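You operate a simulated robot arm through the tools that you are given. There is no shell and no other tool. Be economical: measure what you need, move in short steps, check, and stop when the job is done.

Carry out the task below with a simulated robot arm. There is one attempt and no reset: what you move stays moved.

## Task
Run the card's pull test, then go back to low pressure.
Fine: the load test card; grip pressure, test and aim as on the card, then high pressure, before the run.
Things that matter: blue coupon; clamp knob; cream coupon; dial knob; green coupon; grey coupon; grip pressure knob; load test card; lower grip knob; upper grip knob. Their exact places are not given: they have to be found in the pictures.

The check looks at the end state, three seconds after you hand in, the way a careful person would. Anything else that was tipped, shoved, dropped, spilled or broken makes it a failure.

## Robot
A 7-joint arm with a two-finger parallel gripper on a trunk, on a base that drives. Base frame: it is fixed to the floor where the robot stands at the start and does not move with it; the origin is under the middle of the robot, x ahead of it, y to its left, z up. Readings come in mm, degrees, newtons and seconds.
With the tool pointing down near the work surface it reaches from about 240 to 720 mm from the robot's upright axis, wherever it stands. Its first joint turns from -115.0 to 115.0 degrees. Places, roughly: clamp knob [600, 200, 800]; cream coupon [-1500, -500, 1000]; dial knob [500, -300, 800]; green coupon [-1500, -500, 750]; grey coupon [-1500, -500, 1000]; grip pressure knob [700, 0, 800]; lower grip knob [600, 0, 800]; upper grip knob [600, -100, 800]. Payload 3.91 kg.
The TCP is the grasp point between the finger pads, 30 mm short of the fingertips. In the tool frame z runs along the fingers and y along their closing line. The gripper opens to 110 mm. The fingers are 20 mm wide and 10 mm thick; the gripper's body (48 by 112 mm) begins 55 mm behind the TCP.
Orientation is told as [roll, pitch, yaw] about the base's x, y, z axes, in that order, counted from this pose: with the fingers straight down and closing along the base's y, the tool's x points along the base's -x, its y along +y and its z along -z.

## Interface
- The arm moves only by the tool play_rows. Its argument "deltas" is a list of rows, each an object of numbers (a shift or turn left out is 0, a gripper value left out holds the last): "tx", "ty", "tz": the shift along the tool's x, y, z in mm; "rx", "ry", "rz": the turn, a rotation vector about the tool's x, y, z in rad. In form: [{"tx": .., "ty": .., "tz": .., "rx": .., "ry": .., "rz": ..}, ...]. A call has 1 to 20 rows; each row is the pose to reach, as a shift and turn from the pose commanded when the call began, along the tool's axes at that moment. "gripper" is the gripper command, from -1 (shut) to 1 (fully open), values between in proportion, set as the call begins (left out, the last holds). Rows are played at 5 a second. More than 50 mm and 8.6 degrees between two rows, or a gripper value outside its range, and nothing of the call is played. A pose out of reach is approached as far as the arm can. The call stops where the force on the tool passes 40 N (or 10 N more than at its start, if that is more) or the arm is blocked; 0.2 s more then pass. The fingers move at their own pace (about 108 mm/s each) and stop on an object; they squeeze with about 35 N. The grip force told is the motor's: it shows also when the fingers shut on nothing. Time passes only in rows, and 0.2 s behind the last, so rows that repeat a pose let the fingers close. The reply holds the time, the measured pose of the TCP, the force on the tool along the base axes, the opening and the grip force, in the units named above and with some noise, with the torque about the TCP (base axes, N m) and any sound that the robot's microphone picked up.
- Cameras (640 x 400 px; columns grow to the right, rows downward): "scene" is now at [4.5, 107.3, 1620.4]; the picture's right is [-0.50, -0.86, 0.00], its down [-0.63, 0.37, -0.68] and it looks along [0.59, -0.34, -0.73] (base axes); focal length 265 px, centre (320, 200). "wrist" rides on the gripper at [72, 17, -103] in the tool frame; the picture's right is [-0.23, 0.97, 0.00], its down [-0.76, -0.18, -0.62] and it looks along [-0.61, -0.14, 0.78] (tool axes); focal length 222 px, centre (320, 200).
- snapshot(camera): a new picture of that camera. No time passes.
- raise_lower(by): slides the trunk up (or, below 0, down) by that many mm; the arm and the scene camera ride with it, the base frame stays. It gives what a move gives, with no picture.
- steer(legs): drives the robot by 1 to 6 legs, each [ahead, turn to the left] in mm and degrees, along the robot's own axes; the way and the turn of a leg run together, so that a leg with both is an arc; at most 1500 mm and 180 degrees a leg. The arm and the cameras ride along, it lands a little off, and it stops where it bumps. It gives what a move gives.
- pan_tilt(pan, tilt): turns the head with the scene camera to pan (to the left, within 155 degrees either way) and tilt (down, from -29 to 69), counted from straight ahead of the robot. It gives what a move gives.
- probe_pixels(camera, pixels): for up to 12 pixels [column, row] of the newest picture of that camera ("zoom" is the newest enlarged one), the place [x, y, z] in the base frame of the surface seen there, good to about 2 mm, but the place of the scene camera against the robot may be out by one fixed shift of up to 25 mm in any direction. No time passes.
- close_up(camera, box): a new picture of the part [left, top, right, bottom] of that camera's present view, enlarged. No time passes.
- close_job(): hands the job in; it is judged then, once.

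Work in short steps. Measure before you move; look again where a grasp or a placing could have gone wrong, and mend it. You have 80 turns and 68 pictures in all, those below and enlarged ones among them. Open the gripper and draw the arm clear of the work before you hand the job in, unless the task says otherwise; then end with one line.

The tools are called after "Emit:" by a JSON object that holds its "method" and its "body". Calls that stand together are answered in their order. play_rows: Moves the arm, as the interface text tells. Its arguments: {"type":"object","properties":{"deltas":{"type":"array"},"gripper":{"type":"number"}},"required":["deltas"]} The other tools are called the same way: raise_lower (by) slides the trunk up or down; steer (legs) drives the base; pan_tilt (pan, tilt) turns the head that bears the scene camera; snapshot (camera) takes a picture; probe_pixels (camera, pixels) gives the place of the surface under pixels of a picture; close_up (camera, box) takes an enlarged picture of a part of a camera's view; close_job () hands the job in.

At the start:

```text
clock: 0.0
position: [375.6, -283.5, 1104.9]
orientation: [0.0, 0.0, -0.1]
ft_force: [0.3, 0.0, 0.6]
ft_torque: [0.03, 0.0, -0.01]
gripper_width: 109.9
grasp_force: 0.0
trunk travel left (down, up): [-750.0, 240.0]
robot x, y, heading: [-2.0, -0.6, 0.1]
head pan, tilt: [-30.2, 47.2]
```

scene: 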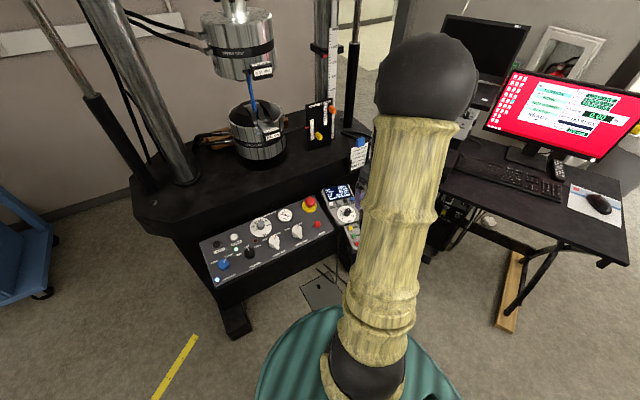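
wrist: 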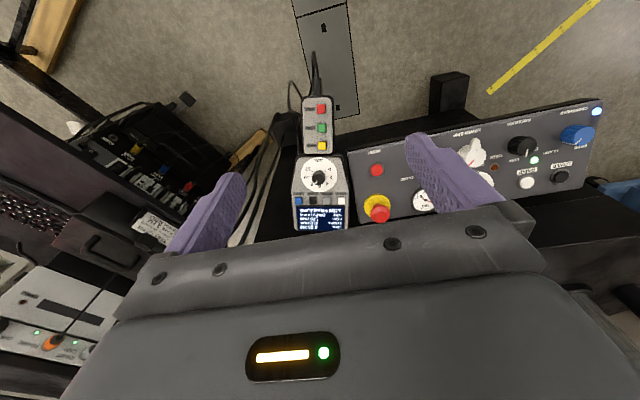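

The scene shows a test machine with a panel around (265,240), a handset at (345,205) and a card perhaps at (357,155). I take enlargements of these.

Emit:
{"method": "close_up", "body": {"camera": "scene", "box": [190, 175, 370, 290]}}

Emit:
{"method": "close_up", "body": {"camera": "scene", "box": [200, 60, 380, 175]}}

Emit:
{"method": "close_up", "body": {"camera": "wrist", "box": [280, 80, 620, 240]}}

```text
3.48 times, centred on (280, 232) of scene
```

zoom: 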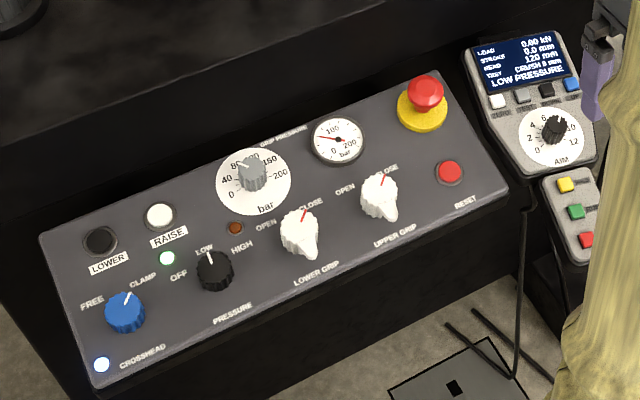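

```text
3.48 times, centred on (290, 118) of scene
```

zoom: 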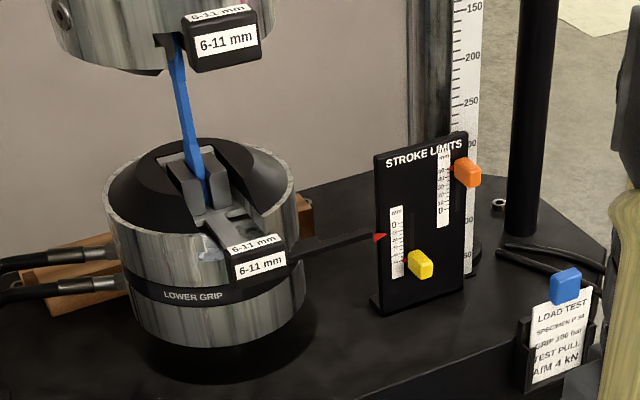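

```text
1.88 times, centred on (450, 160) of wrist
```

zoom: 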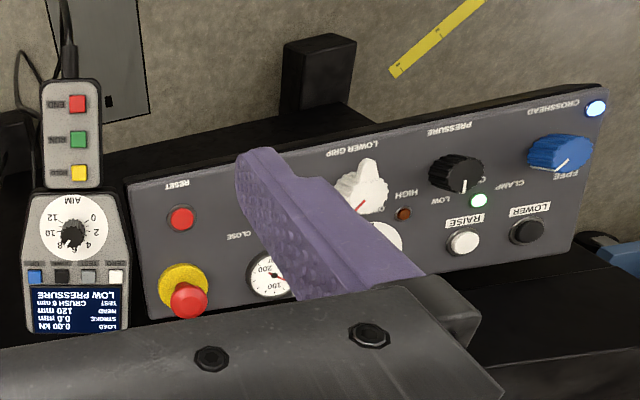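

Card reads "LOAD TEST / SPECIMEN ? / GRIP ??? bar / TEST PULL / AIM 4 kN". I zoom harder on the card, the handset and the upper grip.

Emit:
{"method": "close_up", "body": {"camera": "scene", "box": [340, 130, 376, 176]}}

Emit:
{"method": "close_up", "body": {"camera": "scene", "box": [315, 180, 375, 220]}}

Emit:
{"method": "close_up", "body": {"camera": "scene", "box": [200, 0, 360, 170]}}

Emit:
{"method": "close_up", "body": {"camera": "scene", "box": [245, 200, 325, 255]}}

```text
8.70 times, centred on (358, 153) of scene
```

zoom: 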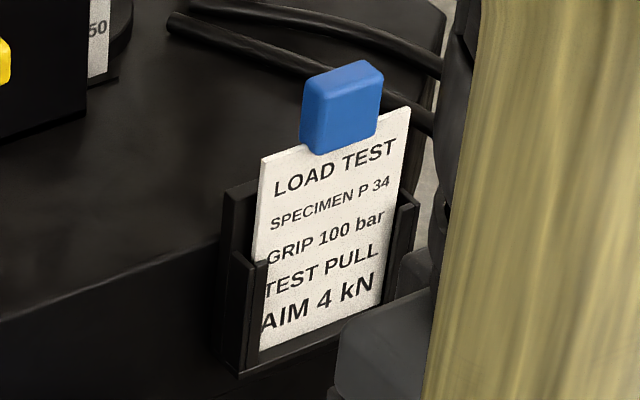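

```text
10.00 times, centred on (345, 200) of scene
```

zoom: 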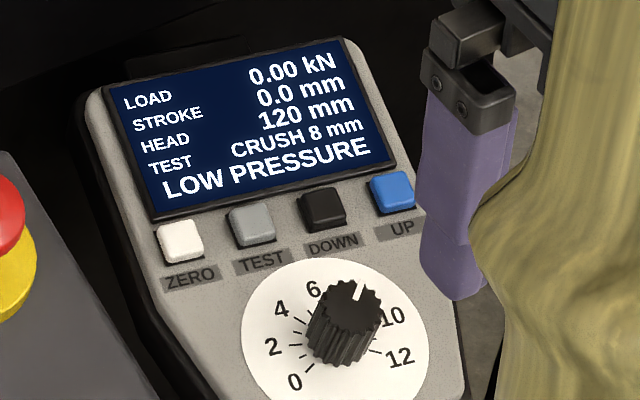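

```text
2.35 times, centred on (280, 85) of scene
```

zoom: 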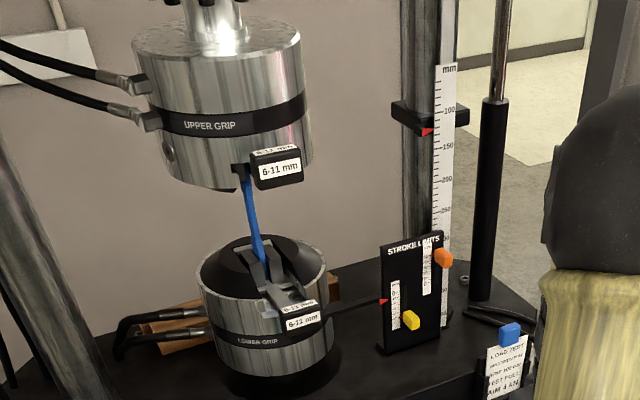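

```text
7.27 times, centred on (285, 228) of scene
```

zoom: 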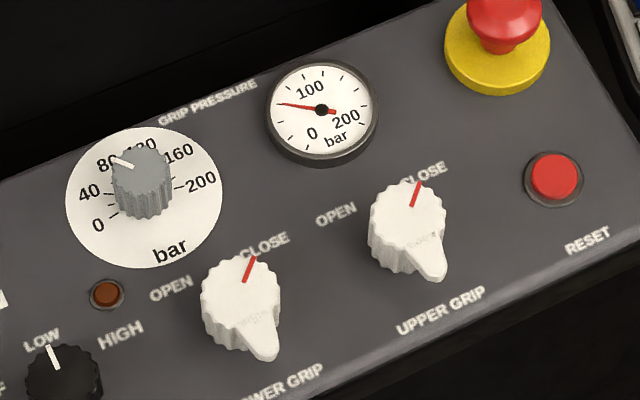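

The card says SPECIMEN P 34, GRIP 100 bar, TEST PULL, AIM 4 kN; the panel is now LOW, ~70-90 bar, CRUSH 8 mm, aim ~8. I look at the mounted blue coupon and the monitor, and next I'll look behind.

Emit:
{"method": "close_up", "body": {"camera": "scene", "box": [230, 60, 290, 150]}}

Emit:
{"method": "close_up", "body": {"camera": "scene", "box": [480, 60, 640, 160]}}

Emit:
{"method": "close_up", "body": {"camera": "scene", "box": [205, 225, 265, 290]}}

Emit:
{"method": "pan_tilt", "body": {"pan": -150, "tilt": 30}}

Emit:
{"method": "snapshot", "body": {"camera": "scene"}}

```text
4.44 times, centred on (260, 105) of scene
```

zoom: 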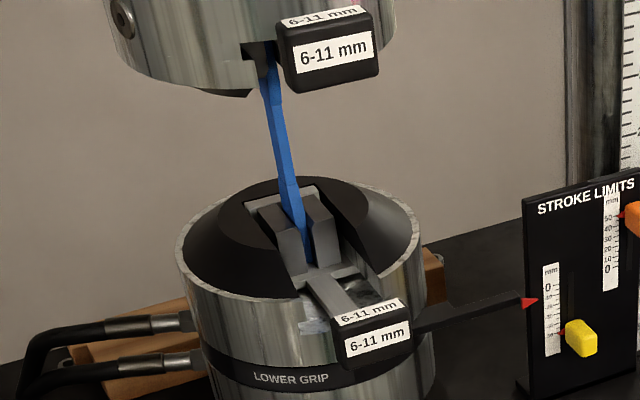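

```text
4.00 times, centred on (560, 110) of scene
```

zoom: 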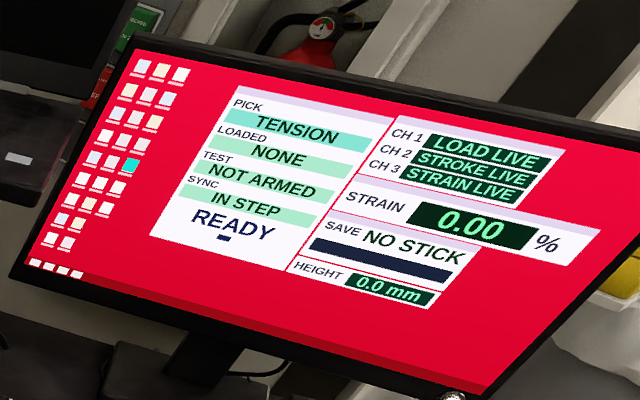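

```text
6.15 times, centred on (235, 258) of scene
```

zoom: 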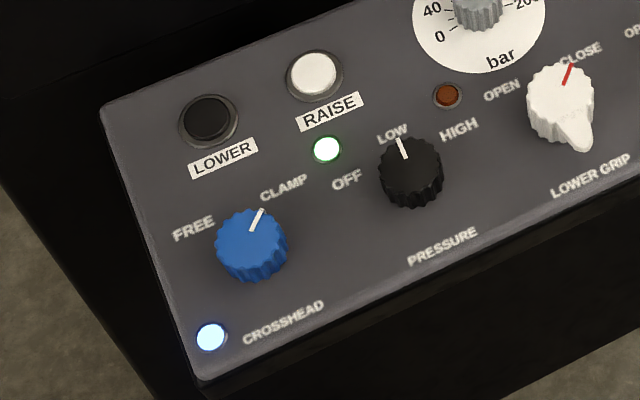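

```text
clock: 2.0
position: [375.1, -284.8, 1105.1]
orientation: [0.1, 0.0, 0.0]
ft_force: [0.2, -1.1, 0.0]
ft_torque: [0.01, -0.01, 0.0]
gripper_width: 110.0
grasp_force: 0.1
trunk travel left (down, up): [-750.0, 240.0]
robot x, y, heading: [-0.3, 1.1, -0.1]
head pan, tilt: [-150.0, 30.0]
```

```text
55 pictures are left
```

scene: 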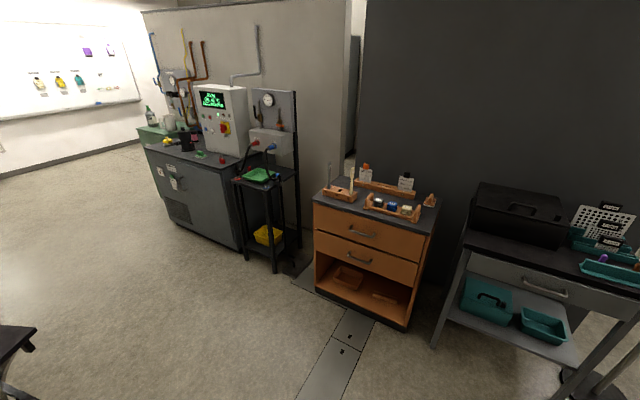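

A cabinet with labelled bits at (375,195) likely holds the other coupons. Zooming there.

Emit:
{"method": "close_up", "body": {"camera": "scene", "box": [310, 155, 450, 240]}}

Emit:
{"method": "close_up", "body": {"camera": "scene", "box": [310, 240, 430, 330]}}

```text
4.57 times, centred on (380, 198) of scene
```

zoom: 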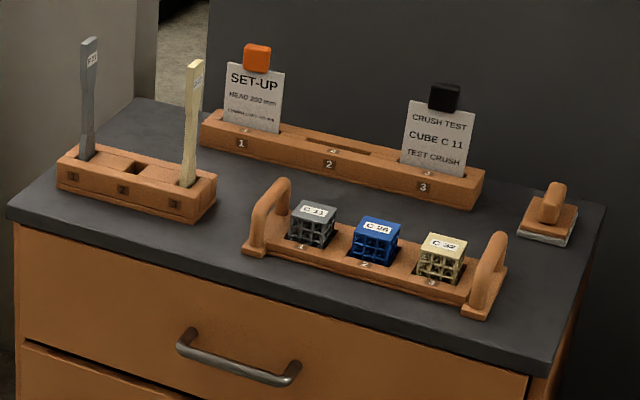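

```text
4.44 times, centred on (370, 285) of scene
```

zoom: 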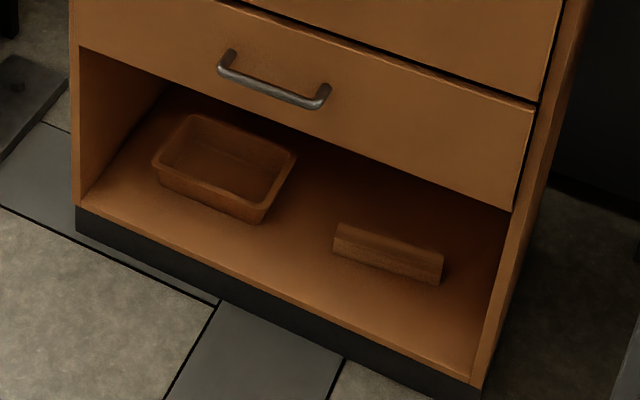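

Grey and cream coupons stand in rack slots 1 and 3 (slot 2 empty, so blue's home). I read their tags.

Emit:
{"method": "close_up", "body": {"camera": "scene", "box": [323, 160, 359, 184]}}

Emit:
{"method": "close_up", "body": {"camera": "scene", "box": [355, 160, 391, 184]}}

```text
16.00 times, centred on (341, 172) of scene
```

zoom: 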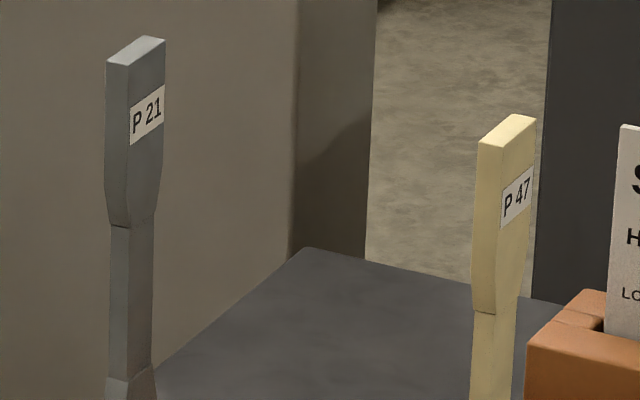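

```text
16.00 times, centred on (373, 172) of scene
```

zoom: 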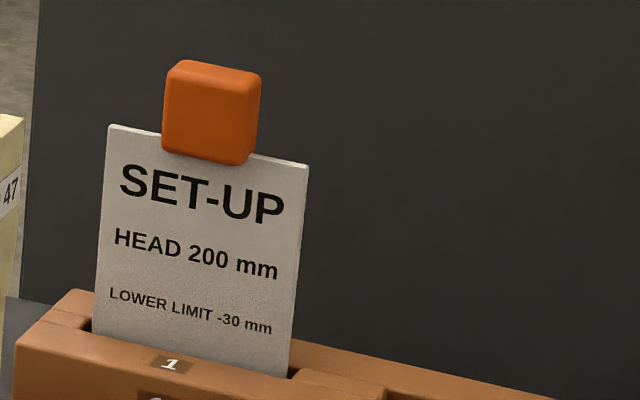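

Grey is P 21, cream P 47, so the mounted blue one (slot 2) is presumably P 34; I'll check that. Back to the machine.

Emit:
{"method": "pan_tilt", "body": {"pan": -10, "tilt": 45}}

Emit:
{"method": "snapshot", "body": {"camera": "scene"}}

```text
clock: 4.2
position: [376.1, -284.5, 1106.2]
orientation: [0.0, 0.0, 0.0]
ft_force: [0.1, 0.0, 0.4]
ft_torque: [-0.02, 0.01, 0.0]
gripper_width: 109.8
grasp_force: 0.1
trunk travel left (down, up): [-750.0, 240.0]
robot x, y, heading: [2.4, -0.7, 0.1]
head pan, tilt: [-10.0, 45.0]
```

```text
50 pictures are left
```

scene: 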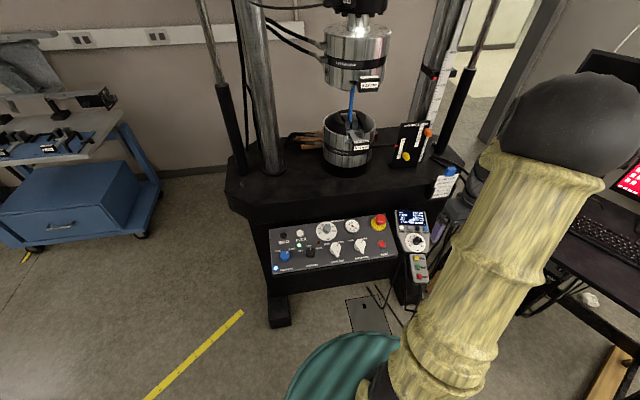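

I enlarge the panel and then probe knob positions on it.

Emit:
{"method": "close_up", "body": {"camera": "scene", "box": [265, 200, 445, 312]}}

```text
3.56 times, centred on (355, 256) of scene
```

zoom: 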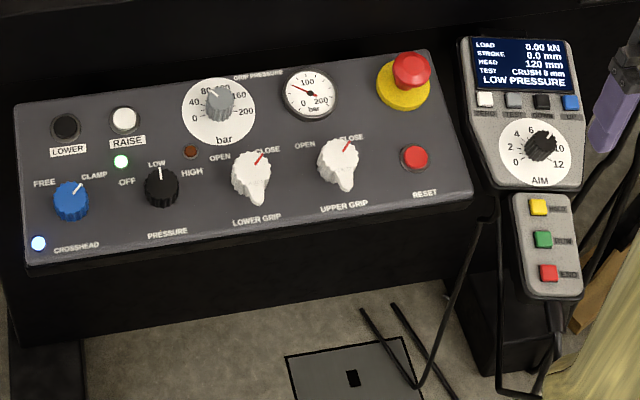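

I probe the panel plane corners, knob tops, gauge, handset knob, buttons.

Emit:
{"method": "probe_pixels", "body": {"camera": "zoom", "pixels": [[40, 120], [440, 70], [40, 250], [460, 195], [217, 96], [161, 180], [71, 192], [545, 141], [514, 98], [543, 239], [205, 122], [300, 235]]}}

Emit:
{"method": "probe_pixels", "body": {"camera": "zoom", "pixels": [[246, 166], [337, 156], [510, 180], [575, 125], [525, 115], [484, 98], [538, 205], [548, 272], [565, 290], [525, 200], [160, 205], [540, 157]]}}

Emit:
{"method": "close_up", "body": {"camera": "wrist", "box": [280, 80, 380, 240]}}

```text
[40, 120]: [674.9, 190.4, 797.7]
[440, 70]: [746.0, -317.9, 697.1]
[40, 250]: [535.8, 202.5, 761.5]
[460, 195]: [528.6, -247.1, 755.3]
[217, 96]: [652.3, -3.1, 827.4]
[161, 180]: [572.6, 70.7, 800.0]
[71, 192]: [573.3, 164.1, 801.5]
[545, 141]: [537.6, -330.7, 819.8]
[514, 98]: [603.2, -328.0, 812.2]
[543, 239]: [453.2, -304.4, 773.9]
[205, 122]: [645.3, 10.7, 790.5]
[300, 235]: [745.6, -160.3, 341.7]
```

```text
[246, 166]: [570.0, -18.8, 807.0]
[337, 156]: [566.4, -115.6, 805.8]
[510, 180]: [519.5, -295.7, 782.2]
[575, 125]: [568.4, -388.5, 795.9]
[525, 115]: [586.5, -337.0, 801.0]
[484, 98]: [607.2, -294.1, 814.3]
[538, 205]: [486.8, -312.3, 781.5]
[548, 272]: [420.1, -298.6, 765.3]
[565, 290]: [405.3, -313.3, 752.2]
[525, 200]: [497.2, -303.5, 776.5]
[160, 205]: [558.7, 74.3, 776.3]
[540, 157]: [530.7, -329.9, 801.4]
```

```text
2.50 times, centred on (330, 160) of wrist
```

zoom: 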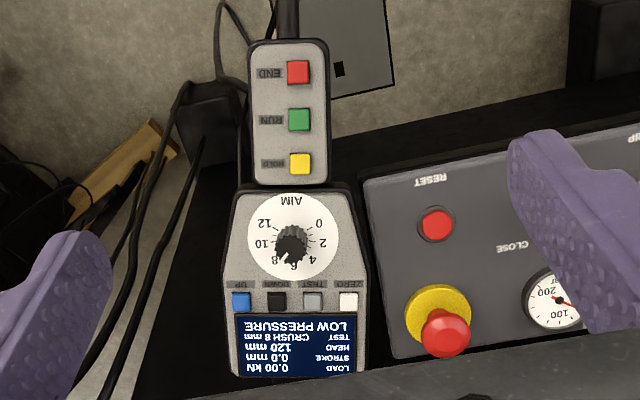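

Now the same features through the wrist camera, to get the scene camera's shift.

Emit:
{"method": "probe_pixels", "body": {"camera": "zoom", "pixels": [[298, 119], [298, 72], [299, 163], [312, 300], [348, 301], [290, 250], [280, 300], [241, 300], [318, 270], [436, 223], [270, 220], [390, 340]]}}

```text
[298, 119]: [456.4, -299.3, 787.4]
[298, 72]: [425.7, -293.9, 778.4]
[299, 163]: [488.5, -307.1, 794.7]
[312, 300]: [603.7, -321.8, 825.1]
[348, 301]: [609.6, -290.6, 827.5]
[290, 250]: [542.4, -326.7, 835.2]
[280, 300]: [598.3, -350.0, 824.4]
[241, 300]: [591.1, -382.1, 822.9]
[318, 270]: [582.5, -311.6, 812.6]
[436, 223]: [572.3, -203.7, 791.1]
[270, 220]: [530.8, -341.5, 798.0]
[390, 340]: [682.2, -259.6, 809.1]
```

Comparing scene with wrist, scene readings need about +(3.5, 4.5, 13) mm. Panel and handset tilt about 15°. I go to a hover above the AIM knob (top ~[542,-327,835]) with the tool tilted by -14.9°.

Emit:
{"method": "play_rows", "body": {"deltas": [{"tx": -19, "ty": -5, "tz": 26, "ry": -0.0325}, {"tx": -38, "ty": -10.6, "tz": 53, "ry": -0.065}, {"tx": -57, "ty": -16, "tz": 80, "ry": -0.0975}, {"tx": -75.5, "ty": -21.2, "tz": 106, "ry": -0.13}, {"tx": -94, "ty": -26.5, "tz": 133, "ry": -0.1625}, {"tx": -113, "ty": -32, "tz": 160, "ry": -0.195}, {"tx": -132, "ty": -37, "tz": 186, "ry": -0.2275}, {"tx": -151, "ty": -42.5, "tz": 213, "ry": -0.26}, {"tx": -151, "ty": -42.5, "tz": 213, "ry": -0.26}], "gripper": 0.1}}

Emit:
{"method": "snapshot", "body": {"camera": "wrist"}}

```text
clock: 6.2
position: [524.8, -325.3, 892.7]
orientation: [0.0, -14.8, 0.0]
ft_force: [-0.1, 0.2, -0.3]
ft_torque: [0.01, -0.03, -0.02]
gripper_width: 60.4
grasp_force: 0.1
trunk travel left (down, up): [-750.0, 240.0]
robot x, y, heading: [2.1, -2.2, -0.1]
head pan, tilt: [-10.0, 45.0]
```

```text
47 pictures are left
```

wrist: 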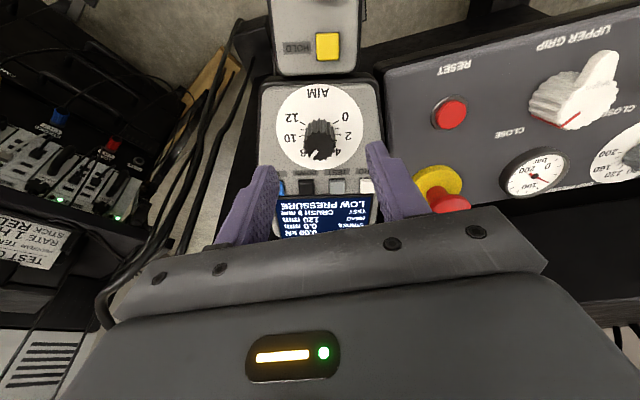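

Knob visible at (320,138). I enlarge and probe the knob and dial more finely.

Emit:
{"method": "close_up", "body": {"camera": "wrist", "box": [256, 75, 384, 225]}}

Emit:
{"method": "probe_pixels", "body": {"camera": "wrist", "pixels": [[309, 152], [332, 152], [320, 140], [320, 158], [310, 130], [330, 128], [290, 150], [350, 150], [318, 92], [340, 185], [450, 202], [453, 113]]}}

```text
2.67 times, centred on (320, 150) of wrist
```

zoom: 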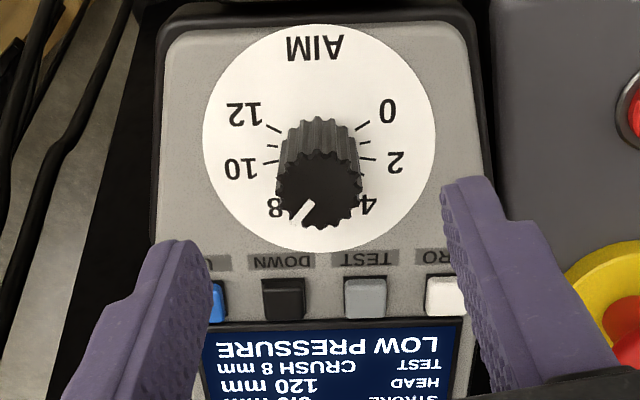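

```text
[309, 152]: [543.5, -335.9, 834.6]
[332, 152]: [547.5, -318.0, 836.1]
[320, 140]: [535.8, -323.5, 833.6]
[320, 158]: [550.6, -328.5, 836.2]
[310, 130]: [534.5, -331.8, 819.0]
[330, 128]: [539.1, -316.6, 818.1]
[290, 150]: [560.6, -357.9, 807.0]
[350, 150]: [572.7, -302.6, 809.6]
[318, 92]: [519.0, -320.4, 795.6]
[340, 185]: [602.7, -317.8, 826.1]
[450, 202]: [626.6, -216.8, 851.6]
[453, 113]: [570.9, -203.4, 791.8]
```

The dial spans ~20°/kN with the pointer at 8, so it needs ~80° counter-clockwise. I yaw +40° first, descend 55 mm over the knob, then close.

Emit:
{"method": "play_rows", "body": {"deltas": [{"rz": 0.14}, {"rz": 0.28}, {"rz": 0.42}, {"rz": 0.56}, {"rz": 0.7}, {"tz": 15, "rz": 0.7}, {"tz": 30, "rz": 0.7}, {"tz": 42, "rz": 0.7}, {"tz": 54, "rz": 0.7}, {"tz": 54, "rz": 0.7}]}}

Emit:
{"method": "close_up", "body": {"camera": "wrist", "box": [200, 75, 440, 225]}}

```text
clock: 8.4
position: [540.1, -325.0, 841.3]
orientation: [9.7, -11.4, -41.1]
ft_force: [-0.5, 0.7, -0.1]
ft_torque: [-0.05, -0.03, -0.04]
gripper_width: 60.3
grasp_force: 0.1
trunk travel left (down, up): [-750.0, 240.0]
robot x, y, heading: [0.9, 1.5, 0.2]
head pan, tilt: [-10.0, 45.0]
```

```text
2.67 times, centred on (320, 150) of wrist
```

zoom: 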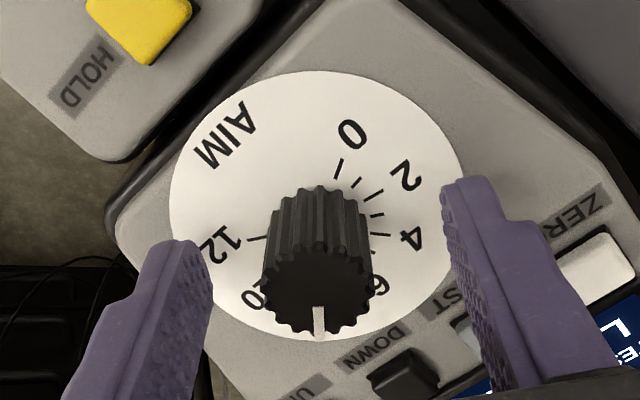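

The knob sits centred between the fingers. Close.

Emit:
{"method": "play_rows", "body": {"deltas": [{}, {}, {}], "gripper": -1}}

```text
clock: 9.2
position: [540.1, -325.0, 840.0]
orientation: [9.7, -11.3, -41.1]
ft_force: [-2.1, -2.6, -3.0]
ft_torque: [0.2, -0.58, 0.05]
gripper_width: 25.6
grasp_force: 45.3
trunk travel left (down, up): [-750.0, 240.0]
robot x, y, heading: [1.0, -3.4, -0.1]
head pan, tilt: [-10.0, 45.0]
```

Gripped (25.6 mm). Turn 80° counter-clockwise.

Emit:
{"method": "play_rows", "body": {"deltas": [{"rz": -0.14}, {"rz": -0.28}, {"rz": -0.42}, {"rz": -0.56}, {"rz": -0.7}, {"rz": -0.84}, {"rz": -0.98}, {"rz": -1.12}, {"rz": -1.26}, {"rz": -1.396}, {"rz": -1.396}]}}

Emit:
{"method": "close_up", "body": {"camera": "wrist", "box": [200, 75, 440, 225]}}

```text
clock: 11.6
position: [540.2, -327.9, 839.4]
orientation: [-9.7, -11.3, 40.9]
ft_force: [-4.3, -3.5, -8.4]
ft_torque: [-0.83, -0.03, -0.23]
gripper_width: 25.5
grasp_force: 44.8
trunk travel left (down, up): [-750.0, 240.0]
robot x, y, heading: [-3.5, -0.3, -0.2]
head pan, tilt: [-10.0, 45.0]
```

```text
2.67 times, centred on (320, 150) of wrist
```

zoom: 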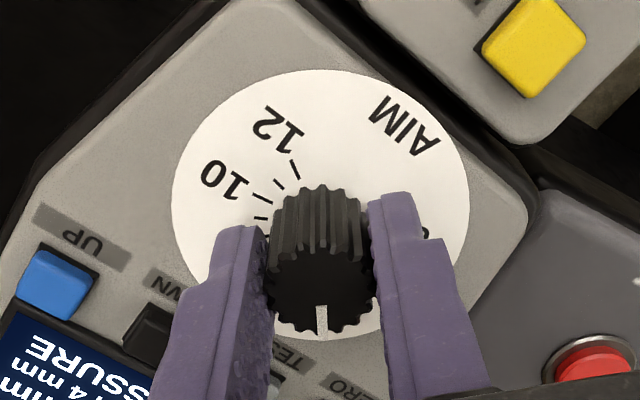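

The display now ends "...4 mm", so the aim value 4 is set. I open, lift 60 mm and yaw back.

Emit:
{"method": "play_rows", "body": {"deltas": [{}, {}, {"tz": -20}, {"tz": -40}, {"tz": -60}, {"tz": -60, "rz": 0.14}, {"tz": -60, "rz": 0.28}, {"tz": -60, "rz": 0.42}, {"tz": -60, "rz": 0.56}, {"tz": -60, "rz": 0.696}, {"tz": -60, "rz": 0.696}], "gripper": 0.1}}

Emit:
{"method": "close_up", "body": {"camera": "wrist", "box": [256, 75, 384, 245]}}

```text
clock: 14.0
position: [525.0, -326.6, 898.9]
orientation: [0.0, -14.9, -0.1]
ft_force: [-0.3, -0.7, 0.0]
ft_torque: [-0.02, 0.01, -0.01]
gripper_width: 60.6
grasp_force: 0.1
trunk travel left (down, up): [-750.0, 240.0]
robot x, y, heading: [-1.1, -0.4, -0.5]
head pan, tilt: [-10.0, 45.0]
```

```text
2.35 times, centred on (320, 160) of wrist
```

zoom: 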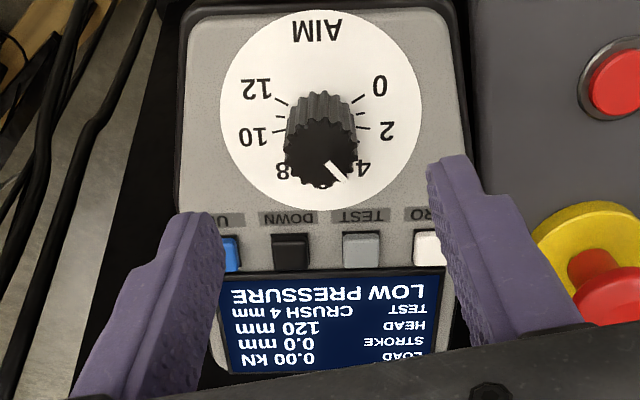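

Dial reads 4, display CRUSH 4 mm. I close the fingers and move to 15 mm above the TEST button (~[603.5,-321,825]).

Emit:
{"method": "play_rows", "body": {"deltas": [{"tx": -15, "ty": 1.4, "tz": 0}, {"tx": -30, "ty": 3, "tz": 10}, {"tx": -45, "ty": 5, "tz": 25}, {"tx": -57.2, "ty": 6.3, "tz": 46.5}, {"tx": -57.2, "ty": 6.3, "tz": 46.5}], "gripper": -1}}

Emit:
{"method": "close_up", "body": {"camera": "wrist", "box": [220, 75, 420, 245]}}

```text
clock: 15.2
position: [592.9, -322.1, 867.5]
orientation: [-0.1, -15.1, 0.0]
ft_force: [0.1, -0.1, -0.4]
ft_torque: [0.01, 0.0, -0.01]
gripper_width: 0.2
grasp_force: 35.0
trunk travel left (down, up): [-750.0, 240.0]
robot x, y, heading: [2.0, 2.1, -0.0]
head pan, tilt: [-10.0, 45.0]
```

```text
2.35 times, centred on (320, 160) of wrist
```

zoom: 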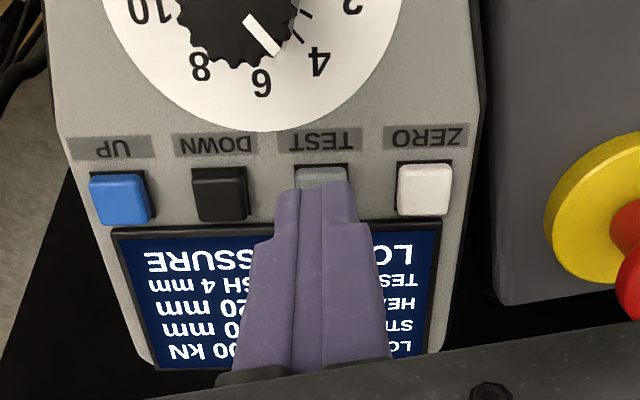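

Fingers are right over TEST. Press down 19 mm and lift again.

Emit:
{"method": "play_rows", "body": {"deltas": [{"tz": 8}, {"tz": 13}, {"tz": 16}, {"tz": 18}, {"tz": 19.5}, {"tz": 10}, {"tz": 0}]}}

Emit:
{"method": "close_up", "body": {"camera": "wrist", "box": [220, 75, 420, 245]}}

```text
clock: 16.8
position: [592.6, -320.6, 866.5]
orientation: [0.0, -14.8, 0.0]
ft_force: [-1.1, -0.6, -0.6]
ft_torque: [0.01, -0.01, -0.01]
gripper_width: 0.1
grasp_force: 34.9
trunk travel left (down, up): [-750.0, 240.0]
robot x, y, heading: [-2.1, 1.0, -0.2]
head pan, tilt: [-10.0, 45.0]
heard: click
```

```text
2.35 times, centred on (320, 160) of wrist
```

zoom: 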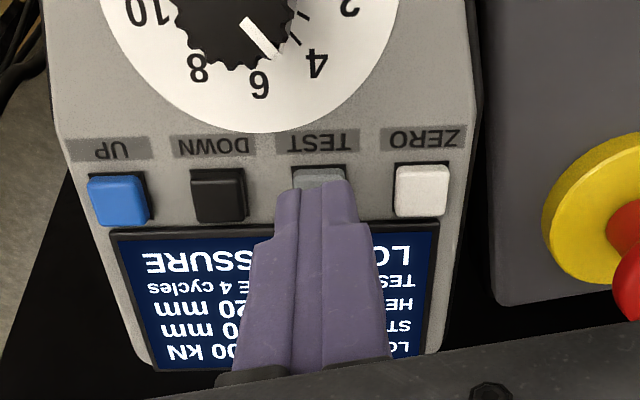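

A click, and the test became "...E 4 cycles". I press again.

Emit:
{"method": "play_rows", "body": {"deltas": [{"tz": 8}, {"tz": 13}, {"tz": 16}, {"tz": 18}, {"tz": 19.5}, {"tz": 10}, {"tz": 0}]}}

Emit:
{"method": "close_up", "body": {"camera": "wrist", "box": [220, 75, 420, 245]}}

```text
clock: 18.4
position: [591.9, -320.2, 868.3]
orientation: [0.0, -14.9, 0.0]
ft_force: [-1.0, 0.6, -0.7]
ft_torque: [-0.02, -0.02, 0.0]
gripper_width: 0.1
grasp_force: 35.1
trunk travel left (down, up): [-750.0, 240.0]
robot x, y, heading: [-0.1, -0.3, 0.0]
head pan, tilt: [-10.0, 45.0]
heard: click
```

```text
2.35 times, centred on (320, 160) of wrist
```

zoom: 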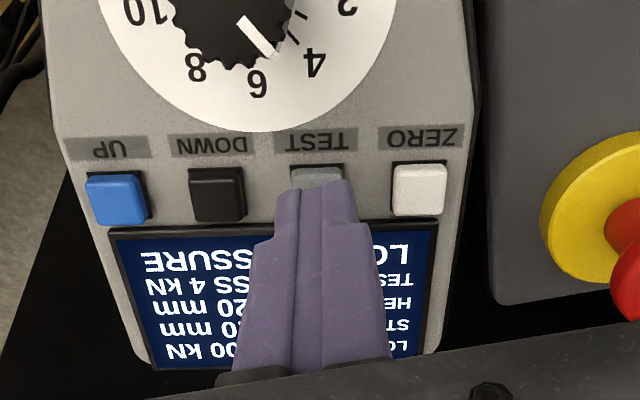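

It now shows "...SS 4 kN" (PRESS). Press again.

Emit:
{"method": "play_rows", "body": {"deltas": [{"tz": 8}, {"tz": 13}, {"tz": 16}, {"tz": 18}, {"tz": 19.5}, {"tz": 10}, {"tz": 0}]}}

Emit:
{"method": "close_up", "body": {"camera": "wrist", "box": [220, 75, 420, 245]}}

```text
clock: 20.0
position: [591.4, -320.7, 867.0]
orientation: [-0.1, -14.9, -0.1]
ft_force: [-0.3, -0.1, 0.0]
ft_torque: [0.0, 0.04, 0.0]
gripper_width: 0.0
grasp_force: 34.8
trunk travel left (down, up): [-750.0, 240.0]
robot x, y, heading: [-1.3, -0.0, -0.1]
head pan, tilt: [-10.0, 45.0]
heard: click
```

```text
2.35 times, centred on (320, 160) of wrist
```

zoom: 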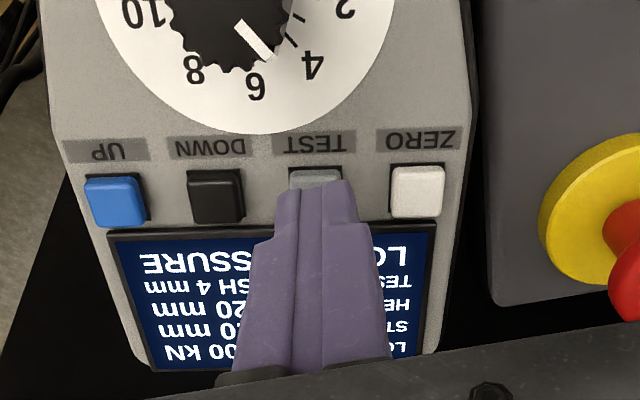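

Back to CRUSH without seeing PULL; maybe a step is skipped. I press a bit more shallowly and look at the whole display from higher up.

Emit:
{"method": "play_rows", "body": {"deltas": [{"tz": 8}, {"tz": 13}, {"tz": 15}, {"tz": 16.5}, {"tz": 16.5}, {"tz": 10}, {"tz": 0}]}}

Emit:
{"method": "close_up", "body": {"camera": "wrist", "box": [220, 75, 420, 245]}}

Emit:
{"method": "close_up", "body": {"camera": "scene", "box": [385, 195, 445, 235]}}

```text
clock: 21.6
position: [592.0, -320.5, 867.0]
orientation: [0.0, -14.9, 0.0]
ft_force: [-0.1, -0.1, -0.8]
ft_torque: [0.03, 0.03, -0.03]
gripper_width: 0.0
grasp_force: 34.6
trunk travel left (down, up): [-750.0, 240.0]
robot x, y, heading: [-0.5, -3.7, -0.0]
head pan, tilt: [-10.0, 45.0]
heard: click
```

```text
2.35 times, centred on (320, 160) of wrist
```

zoom: 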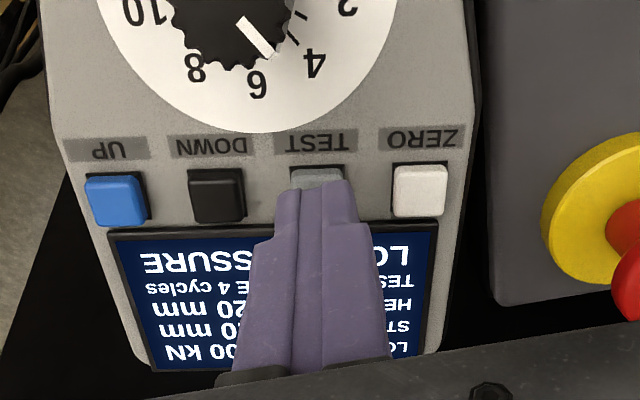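

```text
10.00 times, centred on (415, 215) of scene
```

zoom: 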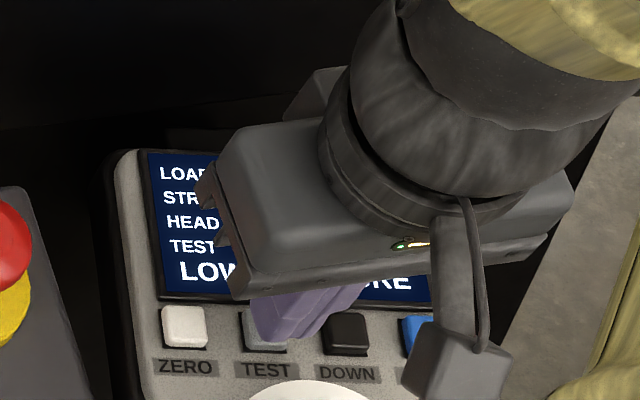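

Sequence seen is CRUSH → "E cycles" → "SS kN" → CRUSH. I test whether one press is counted twice: press down gently in fine steps and look while held.

Emit:
{"method": "play_rows", "body": {"deltas": [{"tz": 8}, {"tz": 12}, {"tz": 13}, {"tz": 14}, {"tz": 15}]}}

Emit:
{"method": "close_up", "body": {"camera": "wrist", "box": [220, 75, 420, 245]}}

```text
clock: 22.8
position: [596.4, -321.7, 854.7]
orientation: [-0.1, -14.9, 0.0]
ft_force: [-1.1, -0.1, 1.8]
ft_torque: [-0.01, 0.04, 0.0]
gripper_width: 0.0
grasp_force: 35.3
trunk travel left (down, up): [-750.0, 240.0]
robot x, y, heading: [3.4, -1.2, -0.1]
head pan, tilt: [-10.0, 45.0]
heard: click
```

```text
2.35 times, centred on (320, 160) of wrist
```

zoom: 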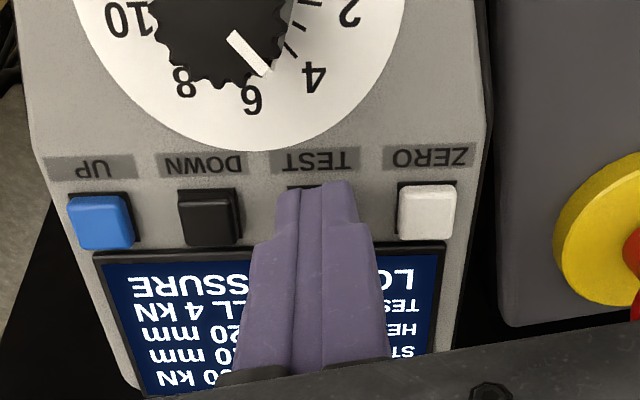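

Held, it reads "LL 4 kN" = PULL; the earlier press had bounced past it. I release straight up quickly.

Emit:
{"method": "play_rows", "body": {"deltas": [{"tz": -20}, {"tz": -50}]}}

Emit:
{"method": "close_up", "body": {"camera": "wrist", "box": [220, 55, 420, 245]}}

```text
clock: 23.4
position: [582.8, -320.7, 902.2]
orientation: [0.1, -14.9, 0.0]
ft_force: [0.6, 0.5, 0.0]
ft_torque: [-0.01, -0.02, 0.02]
gripper_width: 0.0
grasp_force: 34.4
trunk travel left (down, up): [-750.0, 240.0]
robot x, y, heading: [3.5, 0.8, -0.0]
head pan, tilt: [-10.0, 45.0]
```

```text
2.11 times, centred on (320, 150) of wrist
```

zoom: 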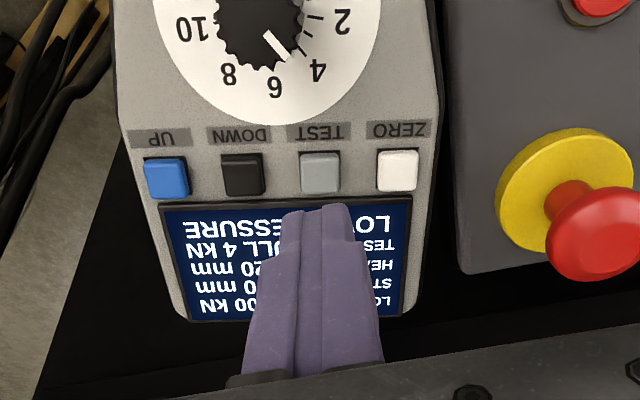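

PULL 4 kN is set. Now lift and move across to a hover over the grip-pressure knob (~[656,1,840]), opening to 60 mm.

Emit:
{"method": "play_rows", "body": {"deltas": [{"tz": -30}, {"ty": 40, "tz": -40, "tx": -5}, {"ty": 86, "tz": -40, "tx": -13}, {"ty": 132, "tz": -40, "tx": -20}, {"ty": 178, "tz": -40, "tx": -28}, {"ty": 224, "tz": -40, "tx": -36}, {"ty": 270, "tz": -30, "tx": -44}, {"ty": 316, "tz": -15, "tx": -52}, {"ty": 322, "tz": -9.7, "tx": -53.2}, {"ty": 322, "tz": -9.7, "tx": -53.2}], "gripper": 0.1}}

Emit:
{"method": "snapshot", "body": {"camera": "wrist"}}

Emit:
{"method": "close_up", "body": {"camera": "wrist", "box": [230, 60, 410, 240]}}

```text
clock: 25.6
position: [632.4, 2.0, 923.0]
orientation: [0.0, -14.9, 0.0]
ft_force: [-0.4, 0.2, 0.1]
ft_torque: [0.0, 0.01, -0.03]
gripper_width: 60.4
grasp_force: 0.2
trunk travel left (down, up): [-750.0, 240.0]
robot x, y, heading: [-1.1, 0.7, -0.1]
head pan, tilt: [-10.0, 45.0]
```

```text
34 pictures are left
```

wrist: 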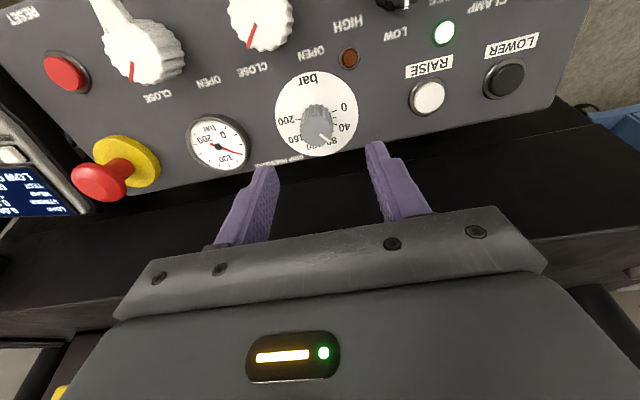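

```text
2.22 times, centred on (320, 150) of wrist
```

zoom: 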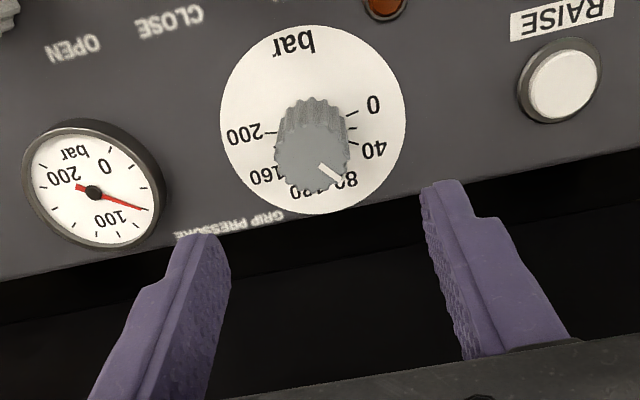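

Pointer is around 70 bar (left of top), so ~36° clockwise is needed. I probe the knob top and edges.

Emit:
{"method": "probe_pixels", "body": {"camera": "zoom", "pixels": [[313, 158], [280, 158], [346, 158], [313, 130], [313, 185], [240, 160], [395, 110], [314, 108], [330, 210]]}}

```text
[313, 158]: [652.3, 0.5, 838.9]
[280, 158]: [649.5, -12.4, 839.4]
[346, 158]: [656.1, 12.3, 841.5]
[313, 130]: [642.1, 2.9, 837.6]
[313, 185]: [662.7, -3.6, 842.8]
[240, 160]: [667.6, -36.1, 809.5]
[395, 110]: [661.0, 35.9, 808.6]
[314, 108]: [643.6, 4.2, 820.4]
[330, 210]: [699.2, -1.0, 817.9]
```

Knob top centre is (652.5, 0, 839.5). I yaw -18°, descend 80 mm and close on it.

Emit:
{"method": "play_rows", "body": {"deltas": [{"tx": 1.8, "ty": -2.3, "tz": 15, "rz": -0.14}, {"tx": 1.8, "ty": -2.3, "tz": 30, "rz": -0.28}, {"tx": 1.8, "ty": -2.3, "tz": 45, "rz": -0.32}, {"tx": 1.8, "ty": -2.3, "tz": 60, "rz": -0.32}, {"tx": 1.8, "ty": -2.3, "tz": 70, "rz": -0.32}, {"tx": 1.8, "ty": -2.3, "tz": 79.5, "rz": -0.32}, {"tx": 1.8, "ty": -2.3, "tz": 79.5, "rz": -0.32}]}}

Emit:
{"method": "play_rows", "body": {"deltas": [{}, {}, {}], "gripper": -1}}

Emit:
{"method": "play_rows", "body": {"deltas": [{"rz": 0.13}, {"rz": 0.26}, {"rz": 0.39}, {"rz": 0.52}, {"rz": 0.63}, {"rz": 0.63}]}}

Emit:
{"method": "snapshot", "body": {"camera": "wrist"}}

```text
clock: 27.2
position: [651.3, -2.1, 847.9]
orientation: [-4.7, -14.0, 18.9]
ft_force: [0.7, 0.1, -0.2]
ft_torque: [-0.01, 0.0, -0.02]
gripper_width: 60.6
grasp_force: 0.1
trunk travel left (down, up): [-750.0, 240.0]
robot x, y, heading: [0.5, 0.4, 0.1]
head pan, tilt: [-10.0, 45.0]
```

```text
clock: 28.0
position: [652.3, -2.3, 846.8]
orientation: [-4.7, -14.0, 18.8]
ft_force: [0.2, 0.5, -2.1]
ft_torque: [-0.02, -0.34, -0.02]
gripper_width: 29.3
grasp_force: 44.7
trunk travel left (down, up): [-750.0, 240.0]
robot x, y, heading: [0.1, 2.8, -0.1]
head pan, tilt: [-10.0, 45.0]
```

```text
clock: 29.4
position: [651.5, 0.1, 847.7]
orientation: [4.6, -14.1, -18.5]
ft_force: [2.0, 0.4, -6.8]
ft_torque: [0.25, -0.33, 0.01]
gripper_width: 29.4
grasp_force: 44.7
trunk travel left (down, up): [-750.0, 240.0]
robot x, y, heading: [-1.6, 2.7, 0.2]
head pan, tilt: [-10.0, 45.0]
```

```text
32 pictures are left
```

wrist: 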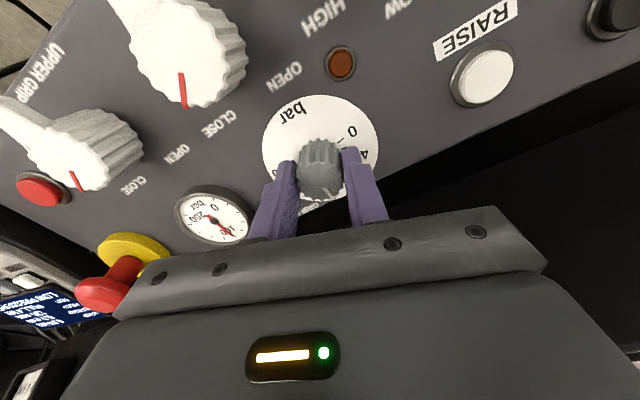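

Knob turned with the grip. I enlarge the gauge to read it.

Emit:
{"method": "close_up", "body": {"camera": "wrist", "box": [170, 180, 258, 250]}}

Emit:
{"method": "close_up", "body": {"camera": "scene", "box": [310, 205, 380, 260]}}

```text
5.71 times, centred on (214, 215) of wrist
```

zoom: 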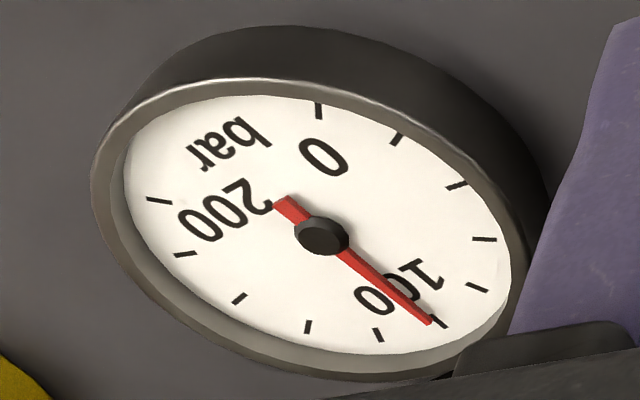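

```text
7.27 times, centred on (345, 232) of scene
```

zoom: 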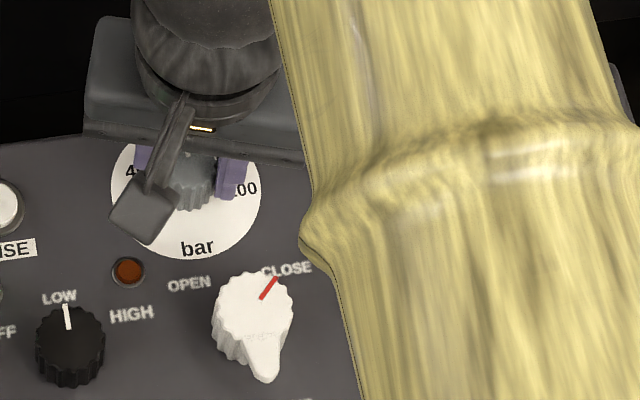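

Gauge needle sits on the 100 tick (438,323). I open, lift, and unyaw, then recheck.

Emit:
{"method": "play_rows", "body": {"deltas": [{}, {}, {"tz": -20}, {"tz": -40}, {"tz": -60}, {"tz": -75, "rz": -0.14}, {"tz": -75, "rz": -0.31}, {"tz": -75, "rz": -0.31}], "gripper": 0.1}}

Emit:
{"method": "close_up", "body": {"camera": "wrist", "box": [180, 80, 380, 200]}}

```text
refused: row 7 steps farther than a row can; nothing moved
```

```text
3.20 times, centred on (280, 140) of wrist
```

zoom: 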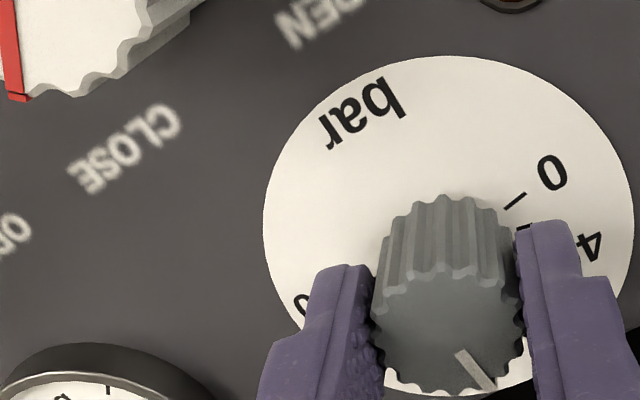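

Row step was too big; I repeat with smaller turns.

Emit:
{"method": "play_rows", "body": {"deltas": [{}, {}, {"tz": -20}, {"tz": -40}, {"tz": -60}, {"tz": -75, "rz": -0.1}, {"tz": -75, "rz": -0.2}, {"tz": -75, "rz": -0.31}, {"tz": -75, "rz": -0.31}], "gripper": 0.1}}

Emit:
{"method": "close_up", "body": {"camera": "wrist", "box": [170, 60, 370, 180]}}

```text
clock: 31.4
position: [632.2, -0.1, 920.7]
orientation: [0.0, -14.9, 0.0]
ft_force: [-0.1, 0.9, -0.7]
ft_torque: [-0.01, 0.02, -0.01]
gripper_width: 60.5
grasp_force: 0.1
trunk travel left (down, up): [-750.0, 240.0]
robot x, y, heading: [1.5, -0.6, -0.3]
head pan, tilt: [-10.0, 45.0]
```

```text
3.20 times, centred on (270, 120) of wrist
```

zoom: 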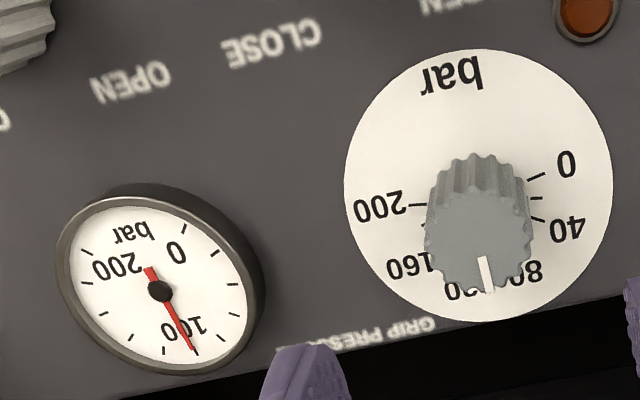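

Pressure dial and gauge both read 100 bar. Before high pressure I check the coupon for its tag and the stroke-limit plate.

Emit:
{"method": "close_up", "body": {"camera": "scene", "box": [335, 75, 385, 130]}}

Emit:
{"method": "probe_pixels", "body": {"camera": "scene", "pixels": [[351, 108], [350, 180], [350, 200]]}}

```text
7.27 times, centred on (360, 102) of scene
```

zoom: 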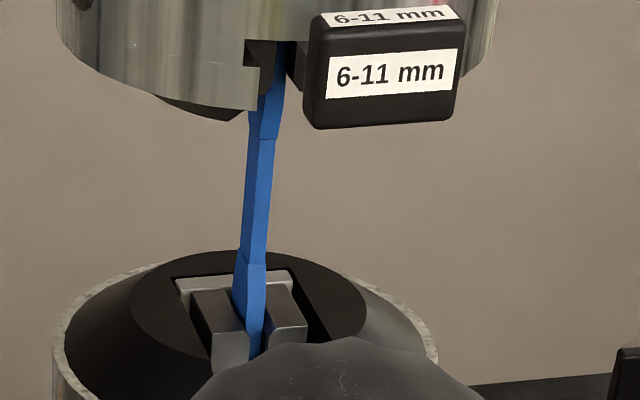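

```text
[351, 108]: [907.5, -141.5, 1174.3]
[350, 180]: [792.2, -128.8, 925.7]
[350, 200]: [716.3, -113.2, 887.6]
```

No tag visible (in the jaws); blue is the rack's slot-2 piece between P 21 and P 47, already clamped. Now I move to a hover above the PRESSURE knob (~[576,75,813]).

Emit:
{"method": "play_rows", "body": {"deltas": [{"tx": 27, "ty": 25, "tz": 0}, {"tx": 55, "ty": 50, "tz": 0}, {"tx": 82, "ty": 75, "tz": 10}, {"tx": 82, "ty": 75, "tz": 10}]}}

Emit:
{"method": "close_up", "body": {"camera": "wrist", "box": [220, 60, 420, 220]}}

```text
clock: 32.4
position: [555.6, 73.4, 888.9]
orientation: [0.0, -14.9, -0.1]
ft_force: [-0.6, 1.0, 0.1]
ft_torque: [0.03, 0.01, 0.03]
gripper_width: 60.3
grasp_force: 0.1
trunk travel left (down, up): [-750.0, 240.0]
robot x, y, heading: [0.6, -5.1, -0.1]
head pan, tilt: [-10.0, 45.0]
```

```text
2.50 times, centred on (320, 140) of wrist
```

zoom: 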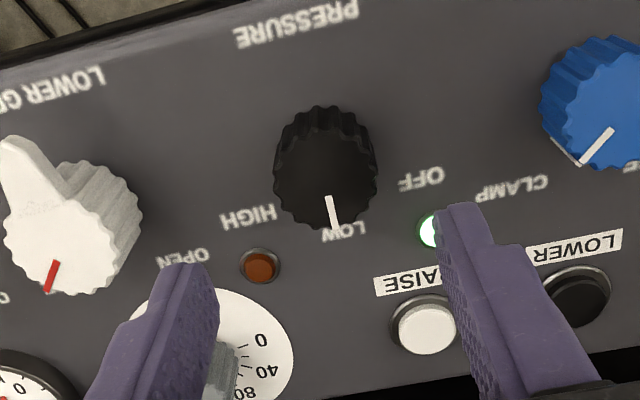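

Probe knob top, edges and labels to get the centre and the turn angle.

Emit:
{"method": "probe_pixels", "body": {"camera": "zoom", "pixels": [[326, 180], [285, 185], [370, 185], [326, 150], [328, 205], [248, 218], [344, 233], [421, 180], [332, 198], [334, 218], [220, 300], [260, 120]]}}

```text
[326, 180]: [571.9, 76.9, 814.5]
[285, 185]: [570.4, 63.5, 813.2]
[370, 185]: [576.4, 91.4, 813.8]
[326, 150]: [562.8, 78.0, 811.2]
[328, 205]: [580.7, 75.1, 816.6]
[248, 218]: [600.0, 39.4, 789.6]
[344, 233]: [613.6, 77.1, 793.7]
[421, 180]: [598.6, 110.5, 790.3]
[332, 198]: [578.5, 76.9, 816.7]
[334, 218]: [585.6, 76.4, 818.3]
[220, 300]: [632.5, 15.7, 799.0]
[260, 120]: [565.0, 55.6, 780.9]
```

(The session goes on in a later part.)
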